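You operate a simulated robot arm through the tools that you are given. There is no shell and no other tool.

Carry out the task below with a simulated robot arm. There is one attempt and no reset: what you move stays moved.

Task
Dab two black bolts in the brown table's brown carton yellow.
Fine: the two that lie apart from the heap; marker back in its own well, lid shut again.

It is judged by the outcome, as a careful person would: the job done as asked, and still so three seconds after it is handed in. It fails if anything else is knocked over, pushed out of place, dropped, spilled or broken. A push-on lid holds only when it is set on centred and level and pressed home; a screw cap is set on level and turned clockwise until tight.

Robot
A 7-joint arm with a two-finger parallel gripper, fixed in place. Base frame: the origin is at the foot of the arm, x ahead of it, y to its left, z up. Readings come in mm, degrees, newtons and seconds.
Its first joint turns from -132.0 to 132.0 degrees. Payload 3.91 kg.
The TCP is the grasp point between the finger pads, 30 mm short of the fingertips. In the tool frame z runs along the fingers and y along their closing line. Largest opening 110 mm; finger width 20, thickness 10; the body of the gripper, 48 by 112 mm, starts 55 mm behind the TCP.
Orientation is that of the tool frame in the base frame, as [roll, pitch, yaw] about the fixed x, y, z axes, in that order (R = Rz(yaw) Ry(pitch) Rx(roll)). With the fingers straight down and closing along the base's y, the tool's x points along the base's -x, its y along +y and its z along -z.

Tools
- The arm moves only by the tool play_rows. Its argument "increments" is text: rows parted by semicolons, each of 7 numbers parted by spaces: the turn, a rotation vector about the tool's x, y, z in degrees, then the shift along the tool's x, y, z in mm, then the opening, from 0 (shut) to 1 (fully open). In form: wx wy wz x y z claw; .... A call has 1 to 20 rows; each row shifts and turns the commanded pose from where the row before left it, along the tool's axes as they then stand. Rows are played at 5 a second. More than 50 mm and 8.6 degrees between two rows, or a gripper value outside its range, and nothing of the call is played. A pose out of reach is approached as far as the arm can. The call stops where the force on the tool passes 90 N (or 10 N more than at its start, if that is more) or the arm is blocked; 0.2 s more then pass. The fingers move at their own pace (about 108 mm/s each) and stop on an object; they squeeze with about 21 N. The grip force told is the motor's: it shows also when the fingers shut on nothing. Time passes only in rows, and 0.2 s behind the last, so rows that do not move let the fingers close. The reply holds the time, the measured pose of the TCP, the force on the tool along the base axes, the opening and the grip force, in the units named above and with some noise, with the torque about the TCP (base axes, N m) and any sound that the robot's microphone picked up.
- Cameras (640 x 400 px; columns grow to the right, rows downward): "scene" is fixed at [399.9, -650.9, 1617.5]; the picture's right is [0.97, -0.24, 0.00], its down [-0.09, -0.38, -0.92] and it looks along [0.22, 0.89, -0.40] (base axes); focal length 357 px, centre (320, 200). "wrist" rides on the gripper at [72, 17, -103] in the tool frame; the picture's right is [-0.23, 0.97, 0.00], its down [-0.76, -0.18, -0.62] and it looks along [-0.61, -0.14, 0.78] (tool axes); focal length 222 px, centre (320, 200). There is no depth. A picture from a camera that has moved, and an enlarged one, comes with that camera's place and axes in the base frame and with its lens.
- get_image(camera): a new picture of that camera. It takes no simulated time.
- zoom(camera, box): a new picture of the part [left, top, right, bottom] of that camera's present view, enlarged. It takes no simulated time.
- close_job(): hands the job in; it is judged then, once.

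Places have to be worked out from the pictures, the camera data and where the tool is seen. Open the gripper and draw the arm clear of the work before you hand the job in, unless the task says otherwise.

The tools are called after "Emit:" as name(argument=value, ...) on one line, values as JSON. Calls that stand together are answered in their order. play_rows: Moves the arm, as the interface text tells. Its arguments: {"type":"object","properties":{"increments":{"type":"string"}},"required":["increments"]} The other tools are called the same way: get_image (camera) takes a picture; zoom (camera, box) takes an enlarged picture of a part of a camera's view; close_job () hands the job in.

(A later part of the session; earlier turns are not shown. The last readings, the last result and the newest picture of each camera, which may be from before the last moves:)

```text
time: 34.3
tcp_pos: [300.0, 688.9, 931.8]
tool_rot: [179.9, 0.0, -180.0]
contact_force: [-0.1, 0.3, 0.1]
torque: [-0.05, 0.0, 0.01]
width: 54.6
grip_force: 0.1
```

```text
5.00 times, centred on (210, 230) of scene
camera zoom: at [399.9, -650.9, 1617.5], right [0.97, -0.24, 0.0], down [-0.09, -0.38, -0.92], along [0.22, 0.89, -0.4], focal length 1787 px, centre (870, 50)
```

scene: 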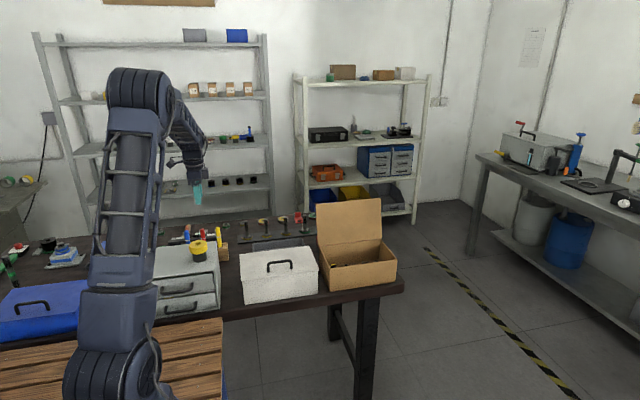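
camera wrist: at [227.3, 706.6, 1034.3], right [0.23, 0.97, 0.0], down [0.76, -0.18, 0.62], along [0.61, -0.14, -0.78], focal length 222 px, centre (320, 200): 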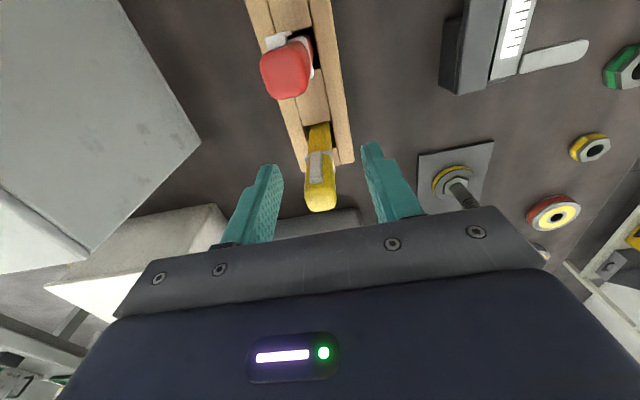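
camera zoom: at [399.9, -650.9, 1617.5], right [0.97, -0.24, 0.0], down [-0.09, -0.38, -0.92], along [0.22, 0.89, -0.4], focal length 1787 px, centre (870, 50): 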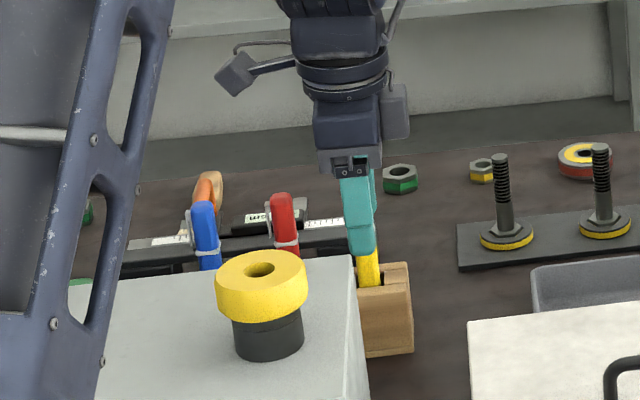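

The marker's top computes to (300.9, 688.9), centred between the pads. I close on it.

Emit:
play_rows(increments="0 0 0 0 0 0 0.3; 0 0 0 0 0 0 0.2; 0 0 0 0 0 0 0.1; 0 0 0 0 0 0 0; 0 0 0 0 0 0 0; 0 0 0 0 0 0 0")

Emit:
get_image(camera="wrist")

```text
time: 35.7
tcp_pos: [298.9, 689.9, 933.1]
tool_rot: [-180.0, -0.1, -180.0]
contact_force: [-0.1, 0.5, 0.2]
torque: [-0.02, 0.02, 0.03]
width: 16.3
grip_force: 21.4
```

```text
taken
camera wrist: at [227.2, 706.7, 1034.4], right [0.23, 0.97, 0.0], down [0.76, -0.18, 0.62], along [0.61, -0.14, -0.78], focal length 222 px, centre (320, 200)
```

wrist: 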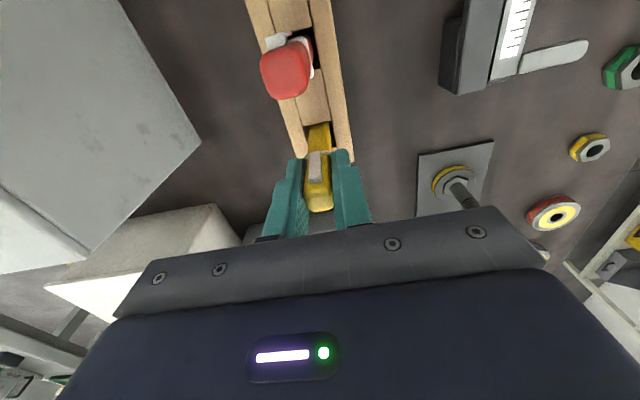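

Held at 16.3 mm with no side force; the seated pose is TCP ≈ (299.5, 689.5, 932.5). I lift straight up slowly.

Emit:
play_rows(increments="0 0 0 0 0 -5 0; 0 0 0 0 0 -10 0; 0 0 0 0 0 -15 0; 0 0 0 0 0 -20 0; 0 0 0 0 0 -25 0; 0 0 0 0 0 0 0")

Emit:
zoom(camera="scene", box=[170, 190, 250, 270])

Emit:
get_image(camera="wrist")

```text
time: 37.1
tcp_pos: [301.1, 690.8, 1007.2]
tool_rot: [-180.0, -0.2, -180.0]
contact_force: [-0.1, 0.7, -0.3]
torque: [-0.04, 0.0, -0.01]
width: 16.3
grip_force: 20.6
```

```text
5.00 times, centred on (210, 230) of scene
camera zoom: at [399.9, -650.9, 1617.5], right [0.97, -0.24, 0.0], down [-0.09, -0.38, -0.92], along [0.22, 0.89, -0.4], focal length 1787 px, centre (870, 50)
```

zoom: 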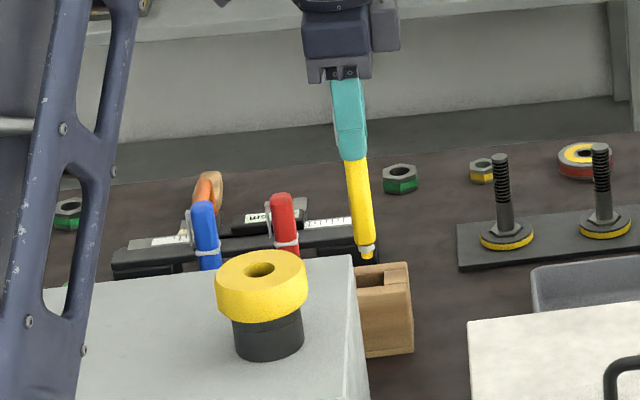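

```text
taken
camera wrist: at [228.0, 708.3, 1108.8], right [0.23, 0.97, 0.0], down [0.76, -0.18, 0.62], along [0.6, -0.14, -0.78], focal length 222 px, centre (320, 200)
```

wrist: 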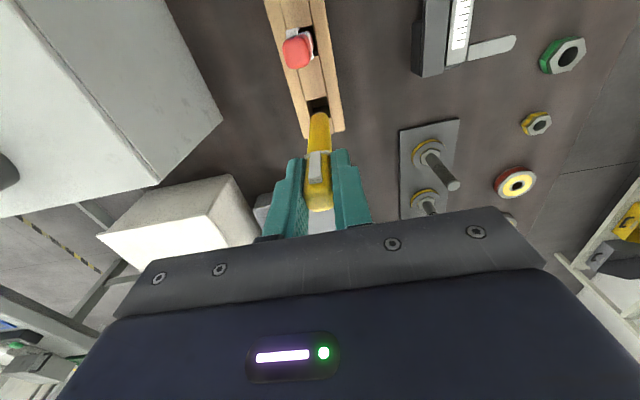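

Emit:
zoom(camera="scene", box=[203, 205, 228, 230])

Emit:
zoom(camera="scene", box=[203, 212, 233, 257])

```text
16.00 times, centred on (216, 218) of scene
camera zoom: at [399.9, -650.9, 1617.5], right [0.97, -0.24, 0.0], down [-0.09, -0.38, -0.92], along [0.22, 0.89, -0.4], focal length 5718 px, centre (1992, -80)
```

zoom: 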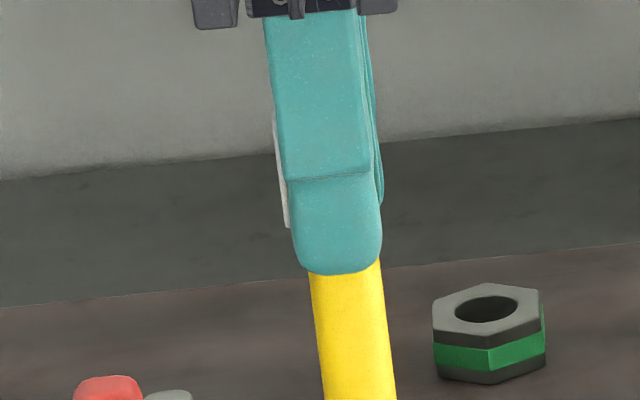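

```text
8.89 times, centred on (218, 234) of scene
camera zoom: at [399.9, -650.9, 1617.5], right [0.97, -0.24, 0.0], down [-0.09, -0.38, -0.92], along [0.22, 0.89, -0.4], focal length 3177 px, centre (1227, -107)
```

zoom: 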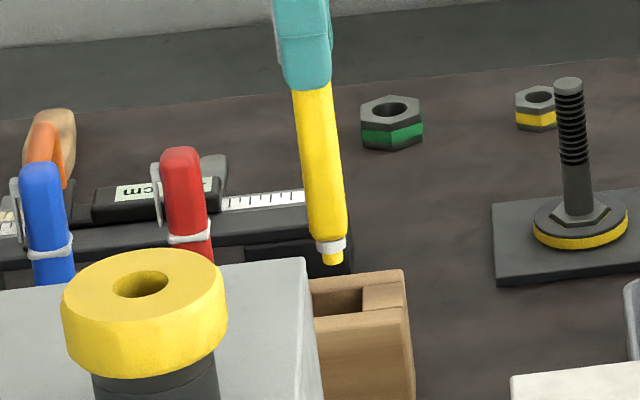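

The marker came out with an open nib at the lower end (about 131 mm below the TCP). I raise it well clear and carry it round over the white carton to above bolt 1.

Emit:
play_rows(increments="0 0 0 0 0 -35 0; 0 0 0 0 0 -40 0; 0 0 0 0 0 -40 0; 0 0 0 -26 -26 0 0; 0 0 0 -26 -26 0 0; 0 0 0 -26 -26 0 0; 0 0 0 -26 -26 0 0; 0 0 0 -26 -26 0 0; 0 0 0 -26 -26 0 0; 0 0 0 -26 -26 0 0; 0 0 0 -26 -26 0 0; 0 0 0 -26 -26 0 0; 0 0 0 -26 -26 0 0; 0 0 0 -34 4 0 0; 0 0 0 -34 4 0 0; 0 0 0 -34 4 0 0; 0 0 0 -34 4 0 0; 0 0 0 -32 4 0 0; 0 0 0 0 0 0 0")

Emit:
get_image(camera="wrist")

Emit:
get_image(camera="scene")

```text
time: 41.1
tcp_pos: [728.2, 451.6, 1121.6]
tool_rot: [-180.0, -0.1, -180.0]
contact_force: [0.3, 0.2, 0.1]
torque: [-0.02, 0.0, -0.03]
width: 16.3
grip_force: 21.4
```

```text
taken
camera wrist: at [655.1, 468.9, 1223.3], right [0.23, 0.97, 0.0], down [0.76, -0.18, 0.62], along [0.61, -0.14, -0.78], focal length 222 px, centre (320, 200)
```

wrist: 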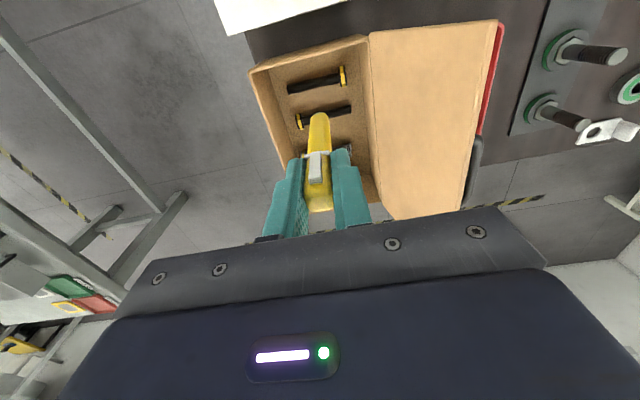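

```text
taken
```

scene: 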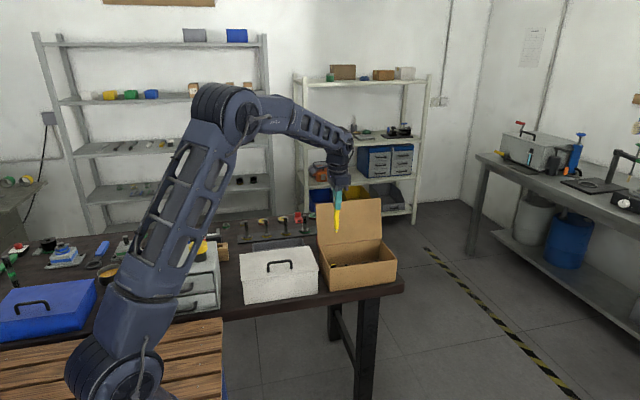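

The marker is steady above the box. I zoom to re-measure the bolts from this pose.

Emit:
zoom(camera="wrist", box=[270, 50, 390, 150])

```text
4.00 times, centred on (330, 100) of wrist
camera zoom: at [655.1, 468.9, 1223.3], right [0.23, 0.97, 0.0], down [0.76, -0.18, 0.62], along [0.61, -0.14, -0.78], focal length 888 px, centre (280, 600)
```

zoom: 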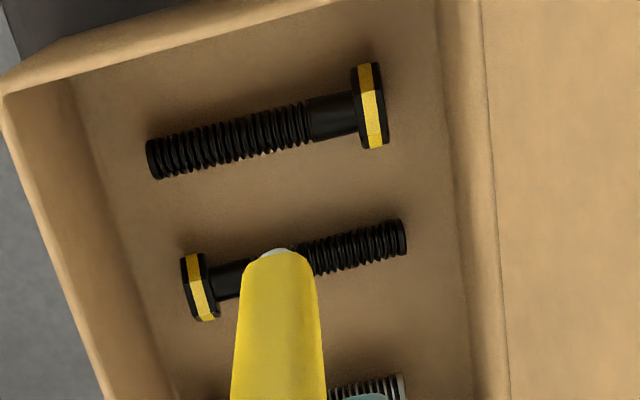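

Bolt 1's axis is at x≈731, with a smooth shank between y 462 and 482. I position the nib over its smooth part and lower to about 13 mm above to check alignment.

Emit:
play_rows(increments="0 0 0 -2 8 0 0; 0 0 0 0 8 0 0; 0 0 0 0 0 40 0; 0 0 0 0 0 40 0; 0 0 0 0 0 40 0; 0 0 0 0 0 25 0; 0 0 0 0 0 10 0; 0 0 0 0 0 0 0")

Emit:
zoom(camera="wrist", box=[240, 50, 400, 170])

Emit:
zoom(camera="scene", box=[300, 190, 400, 290])

```text
time: 42.9
tcp_pos: [729.3, 467.4, 965.5]
tool_rot: [-179.9, -0.2, 180.0]
contact_force: [-0.2, 0.0, 0.1]
torque: [-0.03, 0.0, 0.02]
width: 16.4
grip_force: 21.0
```

```text
3.33 times, centred on (320, 110) of wrist
camera zoom: at [656.1, 484.6, 1068.3], right [0.23, 0.97, 0.0], down [0.76, -0.18, 0.62], along [0.6, -0.14, -0.78], focal length 740 px, centre (320, 500)
```

zoom: 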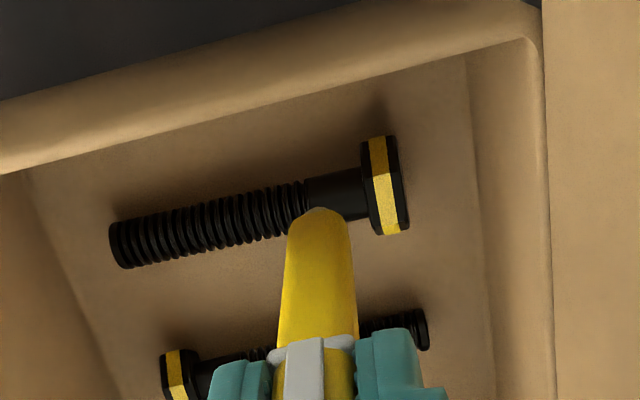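

```text
4.00 times, centred on (350, 240) of scene
camera zoom: at [399.9, -650.9, 1617.5], right [0.97, -0.24, 0.0], down [-0.09, -0.38, -0.92], along [0.22, 0.89, -0.4], focal length 1430 px, centre (200, 40)
```

zoom: 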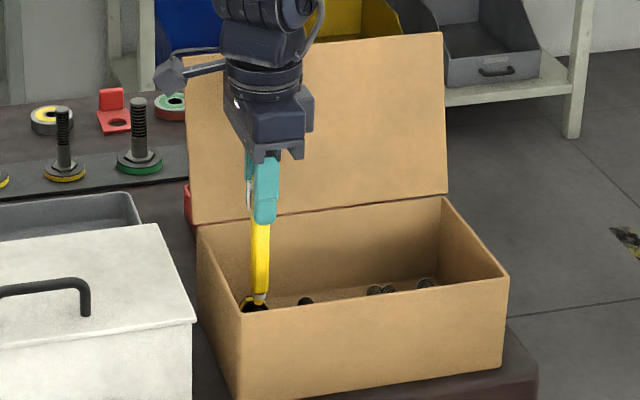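

The nib lines up with the shank crest within about 1 mm. I lower in small steps, watching for contact.

Emit:
play_rows(increments="0 0 0 0.5 0 3 0; 0 0 0 0 0 3 0; 0 0 0 0 0 0 0")

Emit:
zoom(camera="wrist", box=[280, 70, 380, 140])

Emit:
zoom(camera="scene", box=[350, 255, 380, 275])

```text
time: 43.7
tcp_pos: [730.0, 467.6, 959.6]
tool_rot: [-179.9, -0.1, 179.9]
contact_force: [0.5, 0.5, -1.2]
torque: [0.0, -0.01, -0.01]
width: 16.5
grip_force: 20.4
```

```text
5.71 times, centred on (330, 105) of wrist
camera zoom: at [656.2, 484.5, 1062.4], right [0.23, 0.97, 0.0], down [0.76, -0.18, 0.62], along [0.61, -0.14, -0.78], focal length 1269 px, centre (263, 743)
```

zoom: 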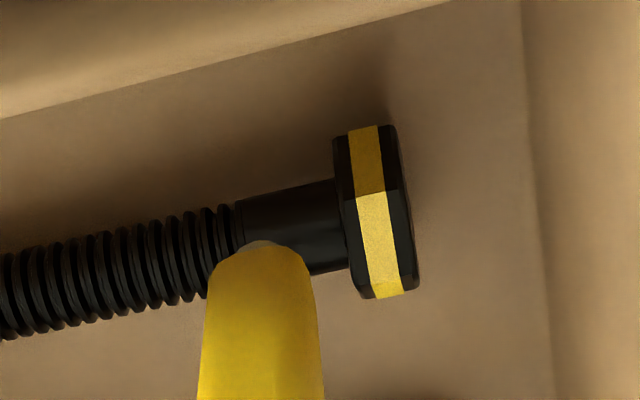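

```text
16.00 times, centred on (365, 265) of scene
camera zoom: at [399.9, -650.9, 1617.5], right [0.97, -0.24, 0.0], down [-0.09, -0.38, -0.92], along [0.22, 0.89, -0.4], focal length 5718 px, centre (-400, -840)
```

zoom: 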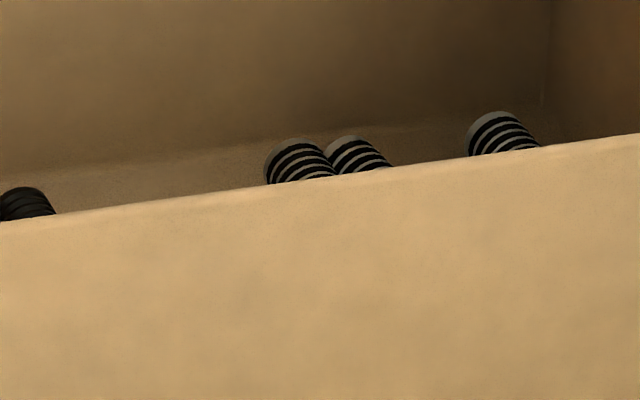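

Still no contact. I continue in 1 mm steps.

Emit:
play_rows(increments="0 0 0 0 0 1 0; 0 0 0 0 0 1 0; 0 0 0 0 0 1 0; 0 0 0 0 0 0 0")

Emit:
zoom(camera="scene", box=[325, 245, 355, 275])

```text
time: 44.7
tcp_pos: [729.4, 468.2, 958.0]
tool_rot: [-180.0, -0.2, 180.0]
contact_force: [0.0, 0.7, 0.0]
torque: [0.0, 0.0, 0.0]
width: 16.4
grip_force: 21.1
```

```text
13.33 times, centred on (340, 260) of scene
camera zoom: at [399.9, -650.9, 1617.5], right [0.97, -0.24, 0.0], down [-0.09, -0.38, -0.92], along [0.22, 0.89, -0.4], focal length 4765 px, centre (53, -600)
```

zoom: 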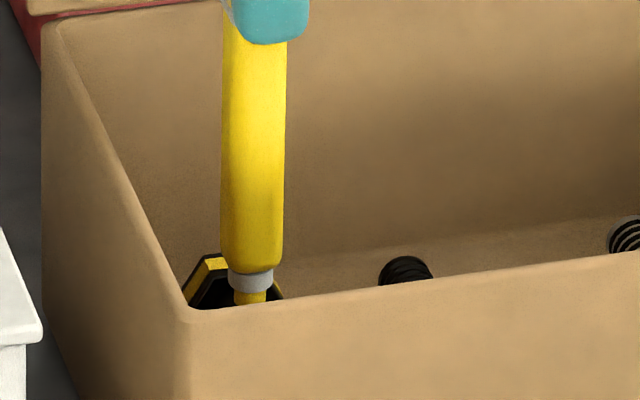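

The scene view shows the nib just in front of the head, centred on the bolt axis. I keep lowering 1 mm at a time.

Emit:
play_rows(increments="0 0 0 0 0 1 0; 0 0 0 0 0 1 0; 0 0 0 0 0 0 0")

Emit:
play_rows(increments="0 0 0 0 0 1 0; 0 0 0 0 0 1 0; 0 0 0 0 0 0 0")

Emit:
zoom(camera="wrist", box=[280, 70, 380, 140])

```text
time: 45.5
tcp_pos: [729.5, 466.8, 956.3]
tool_rot: [179.9, -0.1, 180.0]
contact_force: [0.0, -0.1, -0.3]
torque: [-0.02, -0.02, -0.02]
width: 16.2
grip_force: 21.5
```

```text
time: 46.3
tcp_pos: [729.4, 467.4, 952.7]
tool_rot: [-179.9, -0.1, 180.0]
contact_force: [-1.2, 0.4, -0.5]
torque: [0.0, -0.01, 0.01]
width: 16.3
grip_force: 21.1
```

```text
5.71 times, centred on (330, 105) of wrist
camera zoom: at [656.3, 484.2, 1056.0], right [0.23, 0.97, 0.0], down [0.76, -0.18, 0.62], along [0.61, -0.14, -0.78], focal length 1269 px, centre (263, 743)
```

zoom: 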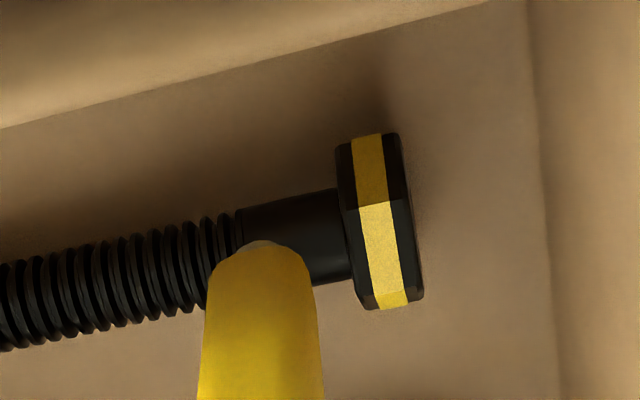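

No contact at TCP z 952.7 yet; I continue in 1 mm steps.

Emit:
play_rows(increments="0 0 0 0 0 1 0; 0 0 0 0 0 1 0; 0 0 0 0 0 0 0")

Emit:
play_rows(increments="0 0 0 0 0 1 0; 0 0 0 0 0 0 0")

Emit:
zoom(camera="scene", box=[325, 245, 355, 275])

Emit:
zoom(camera="wrist", box=[280, 70, 380, 140])

```text
time: 47.1
tcp_pos: [729.5, 467.1, 951.6]
tool_rot: [-180.0, -0.1, 180.0]
contact_force: [-1.0, 0.3, -0.8]
torque: [-0.01, 0.0, 0.02]
width: 16.4
grip_force: 20.9
```

```text
time: 47.7
tcp_pos: [729.8, 466.9, 951.4]
tool_rot: [-180.0, 0.0, 179.9]
contact_force: [-0.4, -0.6, 2.3]
torque: [-0.03, 0.06, 0.0]
width: 16.4
grip_force: 21.4
```

```text
13.33 times, centred on (340, 260) of scene
camera zoom: at [399.9, -650.9, 1617.5], right [0.97, -0.24, 0.0], down [-0.09, -0.38, -0.92], along [0.22, 0.89, -0.4], focal length 4765 px, centre (53, -600)
```

zoom: 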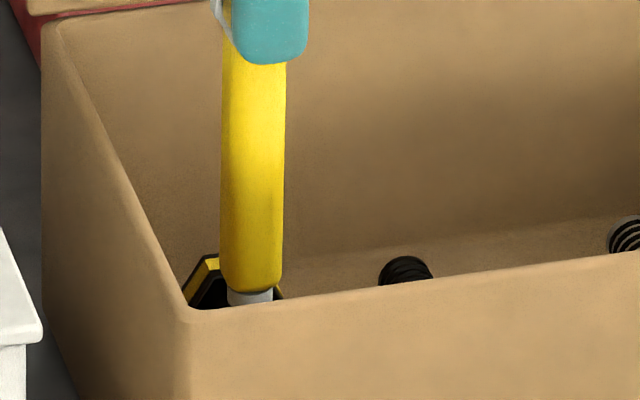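

```text
5.71 times, centred on (330, 105) of wrist
camera zoom: at [656.4, 483.9, 1053.5], right [0.23, 0.97, 0.0], down [0.76, -0.18, 0.62], along [0.61, -0.14, -0.78], focal length 1269 px, centre (263, 743)
```

zoom: 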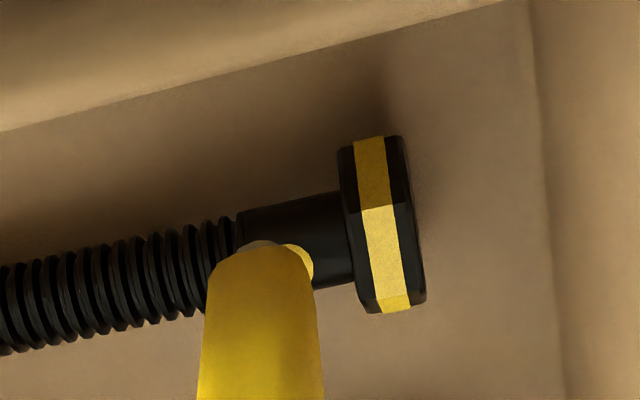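

A yellow spot has appeared on the shank, with light contact (2.3 N). I lift straight off and inspect.

Emit:
play_rows(increments="0 0 0 0 0 -5 0; 0 0 0 0 0 -25 0; 0 0 0 22 0 -20 0; 0 0 0 0 0 0 0")

Emit:
zoom(camera="wrist", box=[260, 60, 400, 160])

```text
time: 48.7
tcp_pos: [708.0, 468.1, 1000.7]
tool_rot: [-180.0, -0.2, -179.9]
contact_force: [0.6, 0.3, -1.0]
torque: [-0.02, 0.0, -0.01]
width: 16.1
grip_force: 21.4
```

```text
4.00 times, centred on (330, 110) of wrist
camera zoom: at [635.4, 485.3, 1103.2], right [0.23, 0.97, 0.0], down [0.76, -0.18, 0.62], along [0.6, -0.14, -0.78], focal length 888 px, centre (280, 560)
```

zoom: 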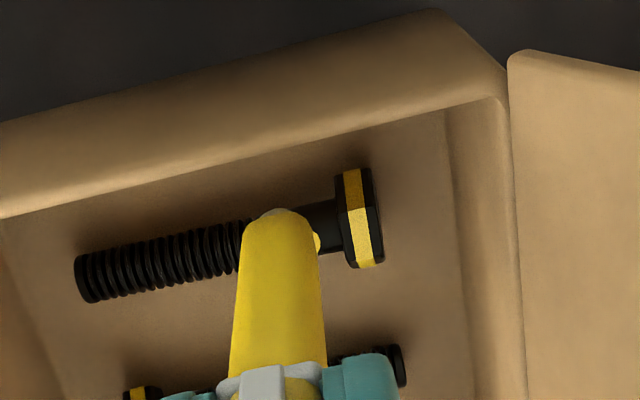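

The marker hides the spot from here. I move over to bolt 2's smooth shank (about x 786, y 421), which also lets me see bolt 1.

Emit:
play_rows(increments="0 0 0 0 0 -15 0; 0 0 0 -26 -16 0 0; 0 0 0 -26 -16 0 0; 0 0 0 -25 -15 0 0; 0 0 0 0 0 0 0")

Emit:
zoom(camera="wrist", box=[250, 30, 410, 150])

Emit:
zoom(camera="scene", box=[320, 190, 400, 290])

```text
time: 49.9
tcp_pos: [786.0, 420.5, 1016.2]
tool_rot: [179.9, -0.2, 180.0]
contact_force: [-0.3, 0.1, -0.6]
torque: [-0.02, 0.03, 0.03]
width: 16.2
grip_force: 21.3
```

```text
3.33 times, centred on (330, 90) of wrist
camera zoom: at [713.0, 437.1, 1117.8], right [0.23, 0.97, 0.0], down [0.76, -0.18, 0.62], along [0.61, -0.14, -0.78], focal length 740 px, centre (287, 567)
```

zoom: 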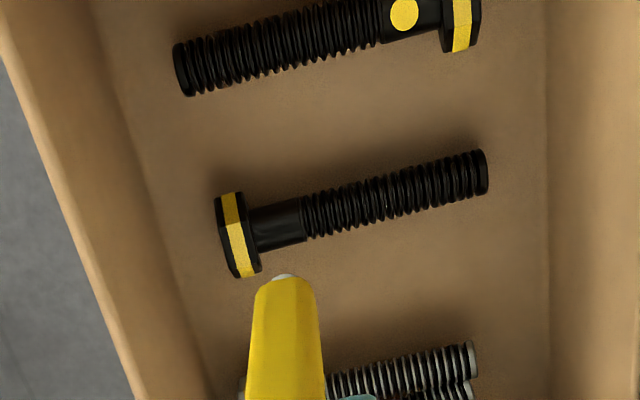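

```text
4.00 times, centred on (360, 240) of scene
camera zoom: at [399.9, -650.9, 1617.5], right [0.97, -0.24, 0.0], down [-0.09, -0.38, -0.92], along [0.22, 0.89, -0.4], focal length 1430 px, centre (160, 40)
```

zoom: 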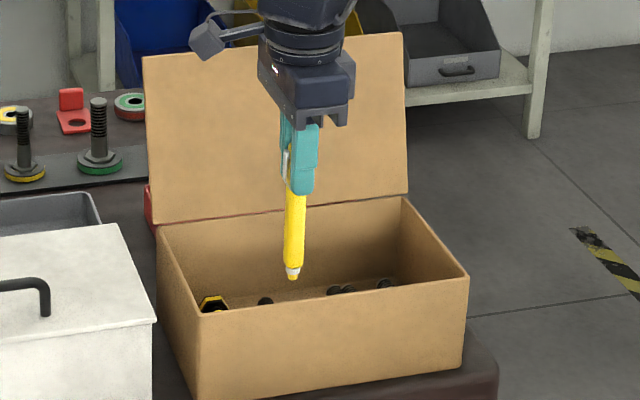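

Bolt 1 carries a clean yellow dot. Bolt 2's smooth shank is centred at (786, 417), so I adjust slightly and lower to just above it.

Emit:
play_rows(increments="0 0 0 0.8 -3 0 0; 0 0 0 0 0 20 0; 0 0 0 0 0 20 0; 0 0 0 0 0 14 0; 0 0 0 0 0 0 0; 0 0 0 0 0 0 0")

Emit:
zoom(camera="wrist", box=[280, 70, 380, 140])

```text
time: 51.3
tcp_pos: [783.2, 417.5, 961.7]
tool_rot: [179.9, -0.1, 179.9]
contact_force: [0.0, 0.4, -0.4]
torque: [0.01, 0.02, -0.03]
width: 16.1
grip_force: 21.0
```

```text
5.71 times, centred on (330, 105) of wrist
camera zoom: at [710.5, 433.9, 1063.7], right [0.23, 0.97, 0.0], down [0.76, -0.18, 0.62], along [0.61, -0.14, -0.78], focal length 1269 px, centre (263, 743)
```

zoom: 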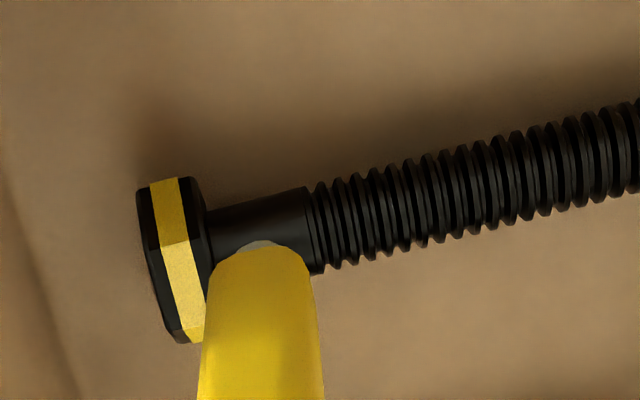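

The alignment matches bolt 1's. I lower to just above the contact height, then in small steps.

Emit:
play_rows(increments="0 0 0 0 0 4 0; 0 0 0 0 0 4 0; 0 0 0 0 0 0 0")

Emit:
play_rows(increments="0 0 0 0 0 1 0; 0 0 0 0 0 0 0")

Emit:
play_rows(increments="0 0 0 0 0 1 0; 0 0 0 0 0 0 0")

Emit:
zoom(camera="wrist", box=[280, 70, 380, 140])

```text
time: 52.1
tcp_pos: [783.1, 417.8, 953.8]
tool_rot: [-179.9, -0.1, 179.9]
contact_force: [-1.0, 0.0, -0.3]
torque: [-0.02, 0.01, 0.0]
width: 16.3
grip_force: 20.5
```

```text
time: 52.7
tcp_pos: [783.2, 417.1, 952.6]
tool_rot: [180.0, -0.1, -180.0]
contact_force: [0.9, -0.3, -0.8]
torque: [-0.02, 0.0, -0.01]
width: 16.2
grip_force: 21.0
```

```text
time: 53.3
tcp_pos: [783.3, 418.2, 953.8]
tool_rot: [-180.0, -0.1, -180.0]
contact_force: [-0.4, 0.7, -0.7]
torque: [-0.01, 0.02, -0.01]
width: 16.1
grip_force: 21.5
```

```text
5.71 times, centred on (330, 105) of wrist
camera zoom: at [710.9, 434.7, 1054.4], right [0.23, 0.97, 0.0], down [0.76, -0.18, 0.62], along [0.61, -0.14, -0.78], focal length 1269 px, centre (263, 743)
```

zoom: 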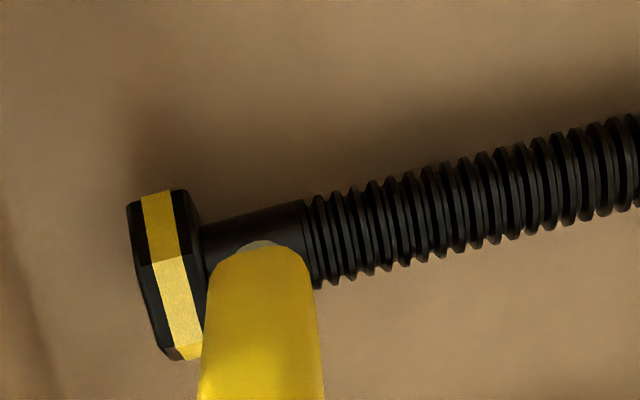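

No contact yet; the nib is about 1 mm short in x compared with bolt 1, so I shift +0.8 mm and continue down.

Emit:
play_rows(increments="0 0 0 -0.8 0 0 0; 0 0 0 0 0 0.8 0; 0 0 0 0 0 0 0")

Emit:
play_rows(increments="0 0 0 0 0 0.7 0; 0 0 0 0 0 0 0")

Emit:
zoom(camera="wrist", box=[280, 70, 380, 140])

```text
time: 54.1
tcp_pos: [784.8, 417.7, 951.3]
tool_rot: [180.0, -0.1, -179.9]
contact_force: [-0.2, -0.1, 5.2]
torque: [-0.03, 0.08, -0.01]
width: 16.5
grip_force: 21.2
```

```text
time: 54.7
tcp_pos: [785.5, 417.9, 950.6]
tool_rot: [-180.0, -0.1, -180.0]
contact_force: [1.0, 1.5, 12.2]
torque: [0.12, -0.15, 0.0]
width: 16.2
grip_force: 20.9
```

```text
5.71 times, centred on (330, 105) of wrist
camera zoom: at [711.8, 434.2, 1053.5], right [0.23, 0.97, 0.0], down [0.76, -0.18, 0.62], along [0.61, -0.14, -0.78], focal length 1269 px, centre (263, 743)
```

zoom: 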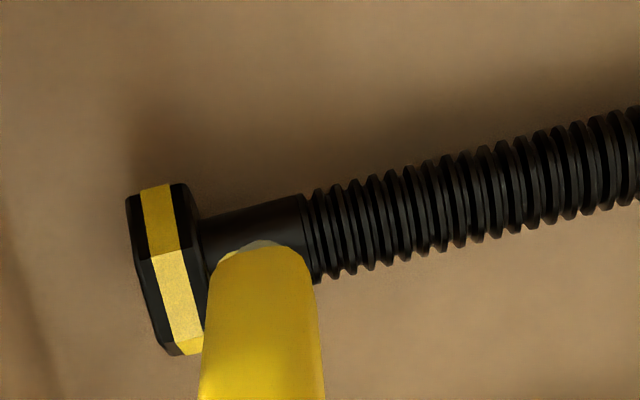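

Contact at 5–12 N and a hint of yellow beside the nib. I lift straight off and step away to check both dots.

Emit:
play_rows(increments="0 0 0 0 0 -3 0; 0 0 0 0 0 -15 0; 0 0 0 0 0 -30 0; 0 0 0 0 0 -40 0; 0 0 0 0 0 -40 0; 0 0 0 -30 20 -10 0; 0 0 0 0 0 0 0")

Emit:
zoom(camera="wrist", box=[250, 20, 410, 140])

Emit:
get_image(camera="wrist")

```text
time: 56.3
tcp_pos: [816.7, 438.5, 1089.2]
tool_rot: [-180.0, 0.0, -180.0]
contact_force: [0.5, 0.3, -0.6]
torque: [0.02, 0.05, 0.01]
width: 16.3
grip_force: 20.8
```

```text
3.33 times, centred on (330, 80) of wrist
camera zoom: at [743.2, 455.8, 1190.6], right [0.23, 0.97, 0.0], down [0.76, -0.18, 0.62], along [0.61, -0.14, -0.78], focal length 740 px, centre (287, 600)
```

zoom: 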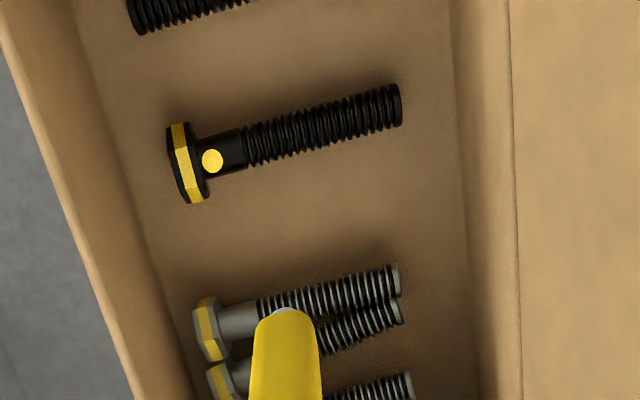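

```text
taken
camera wrist: at [743.2, 455.8, 1190.6], right [0.23, 0.97, 0.0], down [0.76, -0.18, 0.62], along [0.61, -0.14, -0.78], focal length 222 px, centre (320, 200)
```

wrist: 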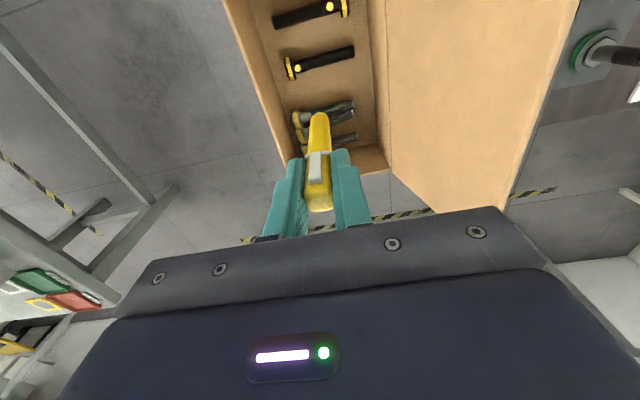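

Both bolts now carry a yellow dot and nothing else moved. I retrace exactly the commanded route back to above the marker's well.

Emit:
play_rows(increments="0 0 0 0 0 -33.5 0; 0 0 0 36.5 -1 0 0; 0 0 0 36.5 -1 0 0; 0 0 0 36.5 -1 0 0; 0 0 0 36.5 -1 0 0; 0 0 0 36.5 -1 0 0; 0 0 0 36 -1 0 0; 0 0 0 36 0 0 0; 0 0 0 26 26 0 0; 0 0 0 26 26 0 0; 0 0 0 26 26 0 0; 0 0 0 26 26 0 0; 0 0 0 26 26 0 0; 0 0 0 26 26 0 0; 0 0 0 26 26 0 0; 0 0 0 26 26 0 0; 0 0 0 26 26 0 0; 0 0 0 26 26 0 0; 0 0 0 0 0 0 0; 0 0 0 0 0 0 0")

Emit:
get_image(camera="wrist")

Emit:
zoom(camera="scene", box=[160, 170, 260, 270])

```text
time: 60.5
tcp_pos: [301.1, 691.0, 1123.4]
tool_rot: [-180.0, -0.2, -180.0]
contact_force: [-0.4, 0.8, -0.8]
torque: [-0.02, -0.02, 0.01]
width: 16.3
grip_force: 21.2
```

```text
taken
camera wrist: at [228.0, 708.8, 1224.8], right [0.23, 0.97, 0.0], down [0.76, -0.18, 0.62], along [0.61, -0.14, -0.78], focal length 222 px, centre (320, 200)
```

wrist: 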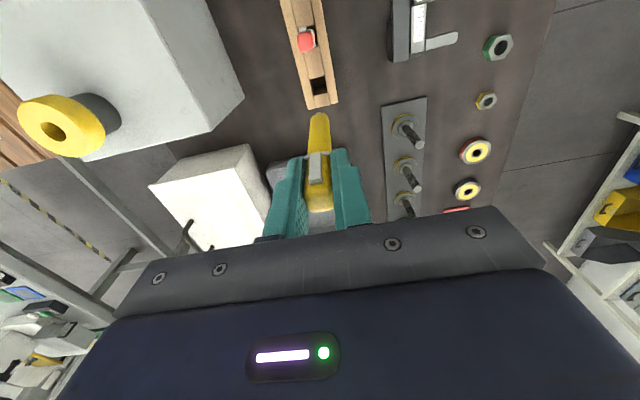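

```text
4.00 times, centred on (210, 220) of scene
camera zoom: at [399.9, -650.9, 1617.5], right [0.97, -0.24, 0.0], down [-0.09, -0.38, -0.92], along [0.22, 0.89, -0.4], focal length 1430 px, centre (760, 120)
```

zoom: 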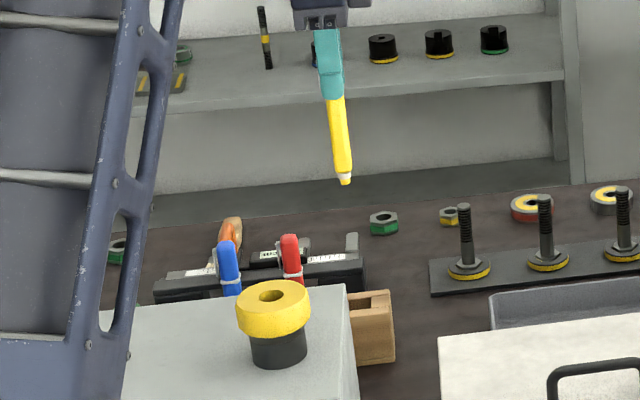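

Now the empty well is in view; I zoom on it to measure its centre.

Emit:
zoom(camera="wrist", box=[290, 50, 350, 130])

```text
5.00 times, centred on (320, 90) of wrist
camera zoom: at [228.0, 708.8, 1224.8], right [0.23, 0.97, 0.0], down [0.76, -0.18, 0.62], along [0.61, -0.14, -0.78], focal length 1111 px, centre (320, 750)
```

zoom: 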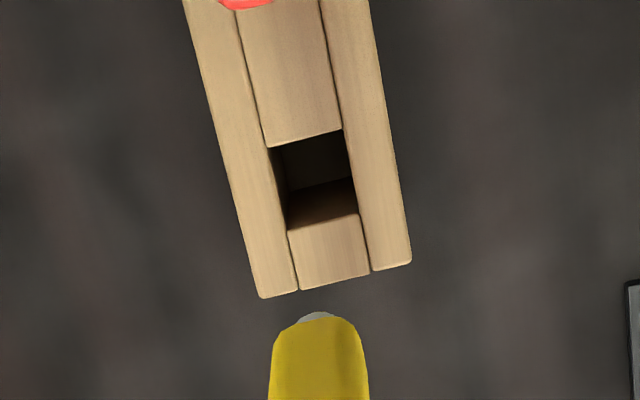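

The well measures about 24 mm square centred at (303.5, 689.6); the marker at ≈(301, 690) has about 4 mm play each side. I nudge +1.5 mm in x and lower to just above the rim.

Emit:
play_rows(increments="0 0 0 -1.5 0 35 0; 0 0 0 0 0 40 0; 0 0 0 0 0 30 0; 0 0 0 0 0 20 0; 0 0 0 0 0 0 0")

Emit:
zoom(camera="wrist", box=[280, 60, 360, 160])

Emit:
zoom(camera="scene", box=[195, 200, 245, 270])

```text
time: 61.7
tcp_pos: [302.3, 690.3, 997.6]
tool_rot: [-179.9, -0.2, 180.0]
contact_force: [-0.5, 0.7, 0.9]
torque: [0.0, 0.0, 0.01]
width: 16.4
grip_force: 21.0
```

```text
4.00 times, centred on (320, 110) of wrist
camera zoom: at [229.8, 707.4, 1099.9], right [0.23, 0.97, 0.0], down [0.76, -0.18, 0.62], along [0.61, -0.14, -0.78], focal length 888 px, centre (320, 560)
```

zoom: 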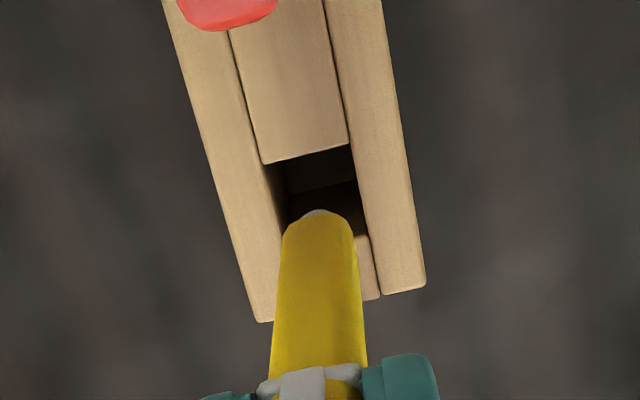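

```text
5.71 times, centred on (220, 235) of scene
camera zoom: at [399.9, -650.9, 1617.5], right [0.97, -0.24, 0.0], down [-0.09, -0.38, -0.92], along [0.22, 0.89, -0.4], focal length 2042 px, centre (891, 0)
```

zoom: 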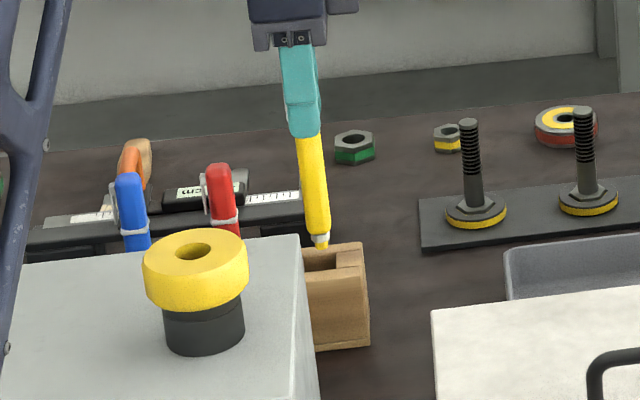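

The nib is over the well. I lower in modest steps, watching the force.

Emit:
play_rows(increments="0 0 0 0 0 10 0; 0 0 0 0 0 10 0; 0 0 0 0 0 8 0; 0 0 0 0 0 0 0")

Emit:
zoom(camera="wrist", box=[280, 60, 360, 160])

Emit:
zoom(camera="scene", box=[195, 200, 245, 270])

```text
time: 62.7
tcp_pos: [301.9, 691.1, 971.3]
tool_rot: [180.0, 0.0, 180.0]
contact_force: [-0.5, 0.5, -0.8]
torque: [-0.01, 0.0, -0.01]
width: 16.2
grip_force: 21.2
```

```text
4.00 times, centred on (320, 110) of wrist
camera zoom: at [228.9, 707.6, 1072.4], right [0.23, 0.97, 0.0], down [0.76, -0.18, 0.62], along [0.61, -0.14, -0.78], focal length 888 px, centre (320, 560)
```

zoom: 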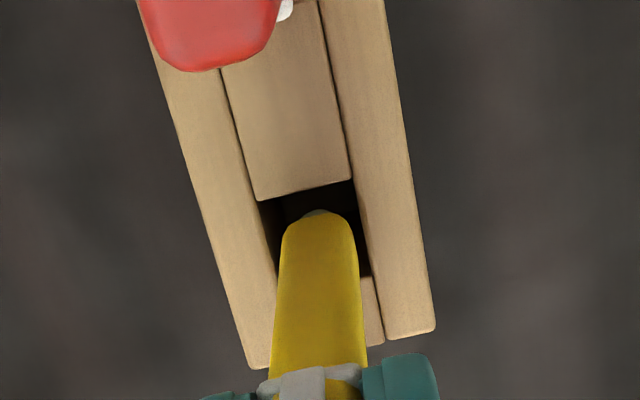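

```text
5.71 times, centred on (220, 235) of scene
camera zoom: at [399.9, -650.9, 1617.5], right [0.97, -0.24, 0.0], down [-0.09, -0.38, -0.92], along [0.22, 0.89, -0.4], focal length 2042 px, centre (891, 0)
```

zoom: 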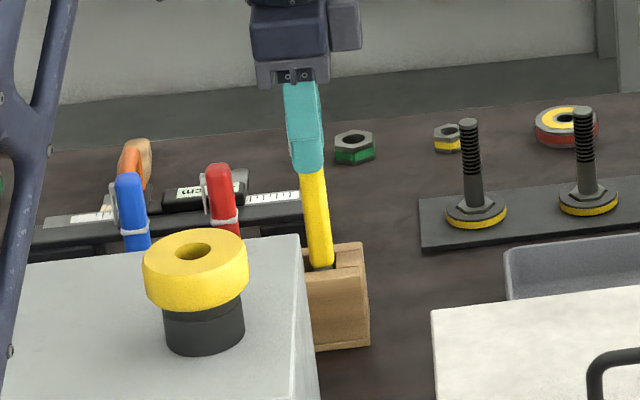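

The nib has entered the well freely. I continue down toward the seated height, 932.5.

Emit:
play_rows(increments="0 0 0 0 0 8 0; 0 0 0 0 0 8 0; 0 0 0 0 0 8 0; 0 0 0 0 0 6 0; 0 0 0 0 0 3 0; 0 0 0 0 0 2 0; 0 0 0 0 0 0 0")

Emit:
play_rows(increments="0 0 0 0 0 1 0; 0 0 0 0 0 0 0")

Emit:
zoom(camera="wrist", box=[270, 80, 370, 220])

Emit:
zoom(camera="scene", box=[195, 200, 245, 270])

```text
time: 64.3
tcp_pos: [302.5, 692.7, 935.9]
tool_rot: [180.0, -0.1, -179.9]
contact_force: [-1.0, 0.1, 0.8]
torque: [-0.02, -0.03, -0.02]
width: 16.3
grip_force: 21.2
```

```text
time: 64.9
tcp_pos: [301.9, 692.4, 935.9]
tool_rot: [-180.0, -0.1, -179.9]
contact_force: [-0.1, -0.5, -0.7]
torque: [0.02, 0.04, 0.01]
width: 16.2
grip_force: 21.2
```

```text
2.86 times, centred on (320, 150) of wrist
camera zoom: at [228.9, 709.2, 1035.9], right [0.23, 0.97, 0.0], down [0.76, -0.18, 0.62], along [0.61, -0.14, -0.78], focal length 635 px, centre (320, 343)
```

zoom: 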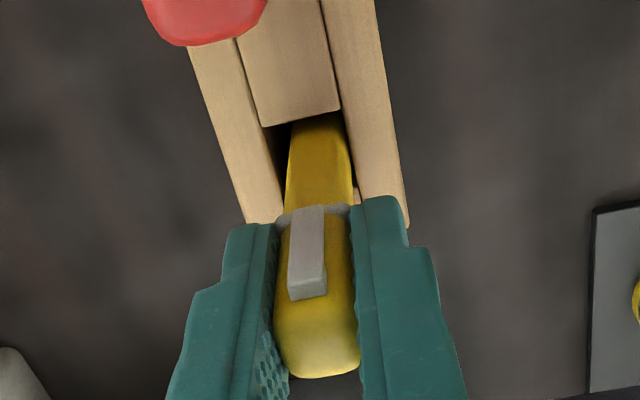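

```text
5.71 times, centred on (220, 235) of scene
camera zoom: at [399.9, -650.9, 1617.5], right [0.97, -0.24, 0.0], down [-0.09, -0.38, -0.92], along [0.22, 0.89, -0.4], focal length 2042 px, centre (891, 0)
```

zoom: 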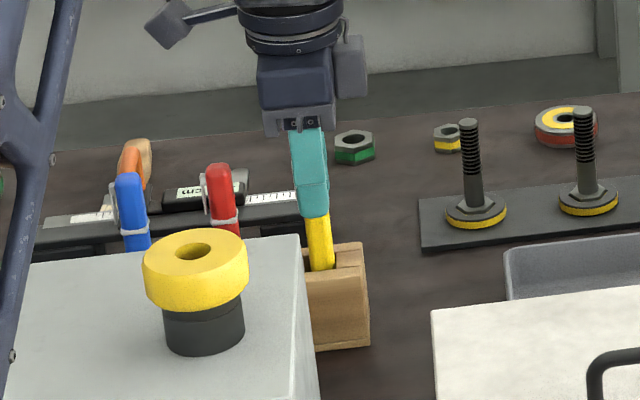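

Nearly seated, no force yet. I go down 1 mm at a time until it touches bottom.

Emit:
play_rows(increments="0 0 0 0 -1 1 0; 0 0 0 0 0 0 0")

Emit:
play_rows(increments="0 0 0 0 0 1 0; 0 0 0 0 0 0 0")

```text
time: 65.5
tcp_pos: [302.1, 691.5, 932.7]
tool_rot: [-180.0, -0.1, -179.9]
contact_force: [0.1, -0.1, -0.9]
torque: [0.02, 0.04, -0.04]
width: 16.3
grip_force: 20.7
```

```text
time: 66.1
tcp_pos: [302.7, 690.9, 932.9]
tool_rot: [180.0, -0.1, 180.0]
contact_force: [1.2, -0.2, 7.2]
torque: [-0.03, 0.04, -0.01]
width: 16.4
grip_force: 21.0
```

The marker touches bottom (7 N) at the original seated height. I open the fingers gently.

Emit:
play_rows(increments="0 0 0 0 0 -0.3 0.16; 0 0 0 0 0 0 0.2; 0 0 0 0 0 0 0.3; 0 0 0 0 0 0 0.4; 0 0 0 0 0 0 0.45; 0 0 0 0 0 0 0.45")

Emit:
zoom(camera="wrist", box=[250, 60, 400, 220])

```text
time: 67.5
tcp_pos: [301.6, 691.4, 932.0]
tool_rot: [-180.0, -0.1, 180.0]
contact_force: [0.6, -0.6, 0.5]
torque: [-0.02, -0.01, 0.03]
width: 49.8
grip_force: 0.0
```

```text
2.50 times, centred on (325, 140) of wrist
camera zoom: at [228.4, 708.4, 1033.7], right [0.23, 0.97, 0.0], down [0.76, -0.18, 0.62], along [0.61, -0.14, -0.78], focal length 555 px, centre (308, 350)
```

zoom: 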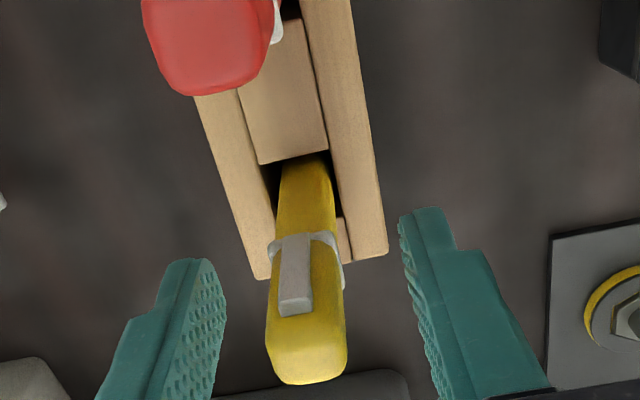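

The marker stands on its own in its well. I rise straight up clear of it.

Emit:
play_rows(increments="0 0 0 0 0 -15 0.45; 0 0 0 0 0 -25 0.45; 0 0 0 0 0 -40 0.45; 0 0 0 0 0 -40 0.45; 0 0 0 0 0 -40 0.45; 0 0 0 0 0 0 0.45")

Emit:
zoom(camera="wrist", box=[280, 30, 370, 140])

Emit:
zoom(camera="scene", box=[170, 200, 250, 270])

```text
time: 68.9
tcp_pos: [302.2, 691.5, 1092.5]
tool_rot: [-180.0, 0.0, 180.0]
contact_force: [0.2, 0.6, -0.1]
torque: [-0.01, 0.0, 0.02]
width: 49.6
grip_force: 0.1
```

```text
3.64 times, centred on (325, 85) of wrist
camera zoom: at [228.7, 709.6, 1193.8], right [0.23, 0.97, 0.0], down [0.76, -0.18, 0.62], along [0.61, -0.14, -0.78], focal length 808 px, centre (302, 618)
```

zoom: 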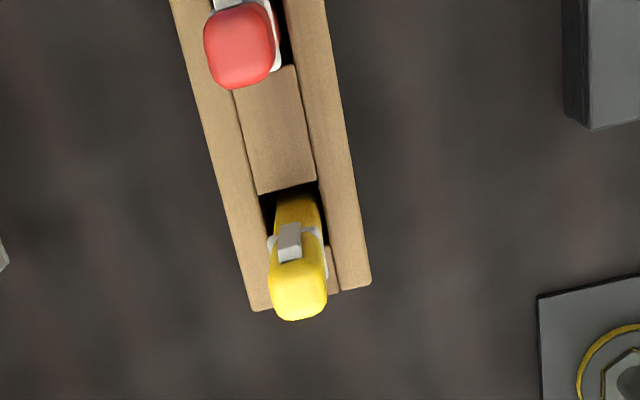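

```text
5.71 times, centred on (210, 235) of scene
camera zoom: at [399.9, -650.9, 1617.5], right [0.97, -0.24, 0.0], down [-0.09, -0.38, -0.92], along [0.22, 0.89, -0.4], focal length 2042 px, centre (949, 0)
```

zoom: 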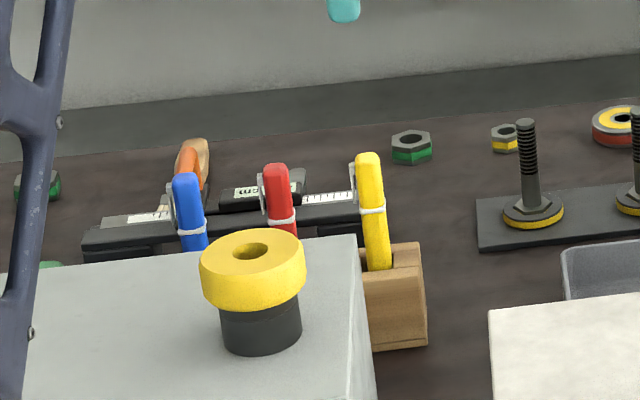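

The marker is back upright in its own well. I go to above the open lid's handle, where I released it (798.7, 598).

Emit:
play_rows(increments="0 0 0 0 0 -41 0.3; 0 0 0 0 0 -41 0.3; 0 0 0 -41.4 -7.8 0 0.3; 0 0 0 -41.4 -7.8 0 0.3; 0 0 0 -41.4 -7.8 0 0.3; 0 0 0 -41.4 -7.8 0 0.3; 0 0 0 -41.4 -7.8 0 0.3; 0 0 0 -41.4 -7.8 0 0.3; 0 0 0 -41.4 -7.8 0 0.3; 0 0 0 -41.4 -7.8 0 0.3; 0 0 0 -41.4 -7.8 0 0.3; 0 0 0 -41.4 -7.8 0 0.3; 0 0 0 -41.4 -7.8 0 0.3; 0 0 0 -41.4 -7.8 0 0.3; 0 0 0 0 0 0 0.2; 0 0 0 0 0 0 0.2")

Emit:
get_image(camera="wrist")

Emit:
get_image(camera="scene")

```text
time: 72.3
tcp_pos: [797.2, 598.9, 1173.5]
tool_rot: [-180.0, 0.0, 180.0]
contact_force: [-0.8, -0.3, 0.3]
torque: [0.02, 0.05, 0.02]
width: 22.1
grip_force: 0.0
```

```text
taken
camera wrist: at [725.5, 616.1, 1275.5], right [0.23, 0.97, 0.0], down [0.76, -0.18, 0.62], along [0.6, -0.14, -0.78], focal length 222 px, centre (320, 200)
```

wrist: 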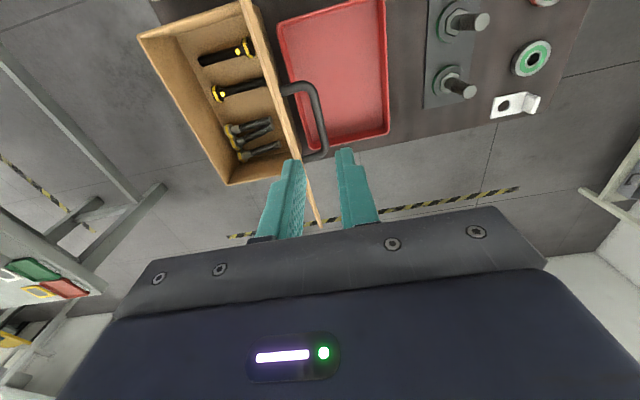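

```text
taken
```

scene: 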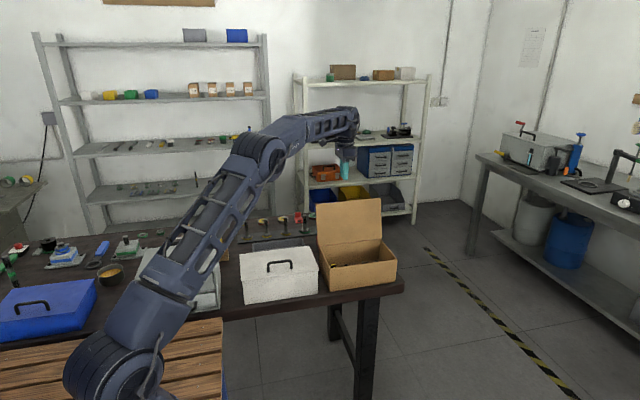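

The bar computes to y≈596–597, the lid edge just to its -y side. I lower partly with the fingers narrowly open and check the clearance.

Emit:
play_rows(increments="0 0 0 0 -2 40 0.2; 0 0 0 0 0 40 0.2; 0 0 0 0 0 25 0.2; 0 0 0 0 0 0 0.2")

Emit:
get_image(camera="wrist")

```text
time: 73.3
tcp_pos: [799.0, 595.9, 1067.9]
tool_rot: [180.0, -0.2, 179.9]
contact_force: [0.4, -0.8, 0.5]
torque: [0.02, 0.01, 0.0]
width: 21.9
grip_force: 0.1
```

```text
taken
camera wrist: at [726.2, 613.0, 1170.2], right [0.23, 0.97, 0.0], down [0.76, -0.18, 0.62], along [0.61, -0.14, -0.78], focal length 222 px, centre (320, 200)
```

wrist: 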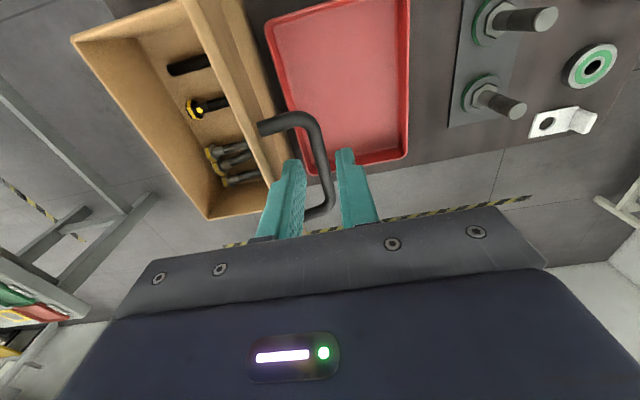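

The bar is between the fingers at y≈594–595. I shift -1 mm and lower the rest of the way, then close.

Emit:
play_rows(increments="0 0 0 0 -1 15 0.2; 0 0 0 0 0 15 0.2; 0 0 0 0 0 14 0.2; 0 0 0 0 0 0 0.2")

Emit:
get_image(camera="wrist")

```text
time: 73.9
tcp_pos: [801.6, 594.9, 1059.1]
tool_rot: [179.1, 0.9, 179.9]
contact_force: [0.4, 0.6, 0.5]
torque: [0.01, 0.0, -0.03]
width: 22.0
grip_force: 0.0
stopped in row 2: the force on the tool passed its limit at 110 N (the readings are from after the stop); the commanded pose is now the measured one
```

```text
taken
camera wrist: at [726.6, 610.8, 1159.6], right [0.23, 0.97, 0.02], down [0.75, -0.19, 0.63], along [0.62, -0.13, -0.78], focal length 222 px, centre (320, 200)
```

wrist: 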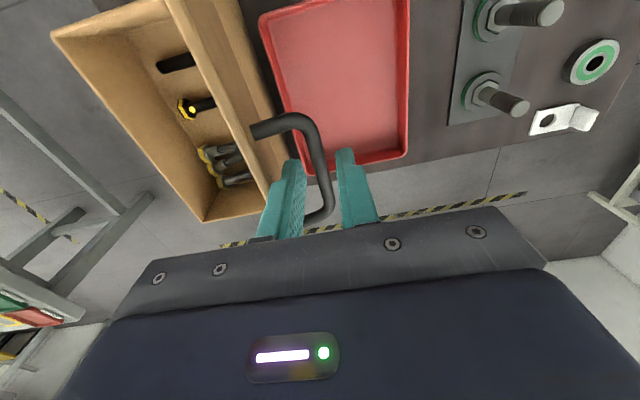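

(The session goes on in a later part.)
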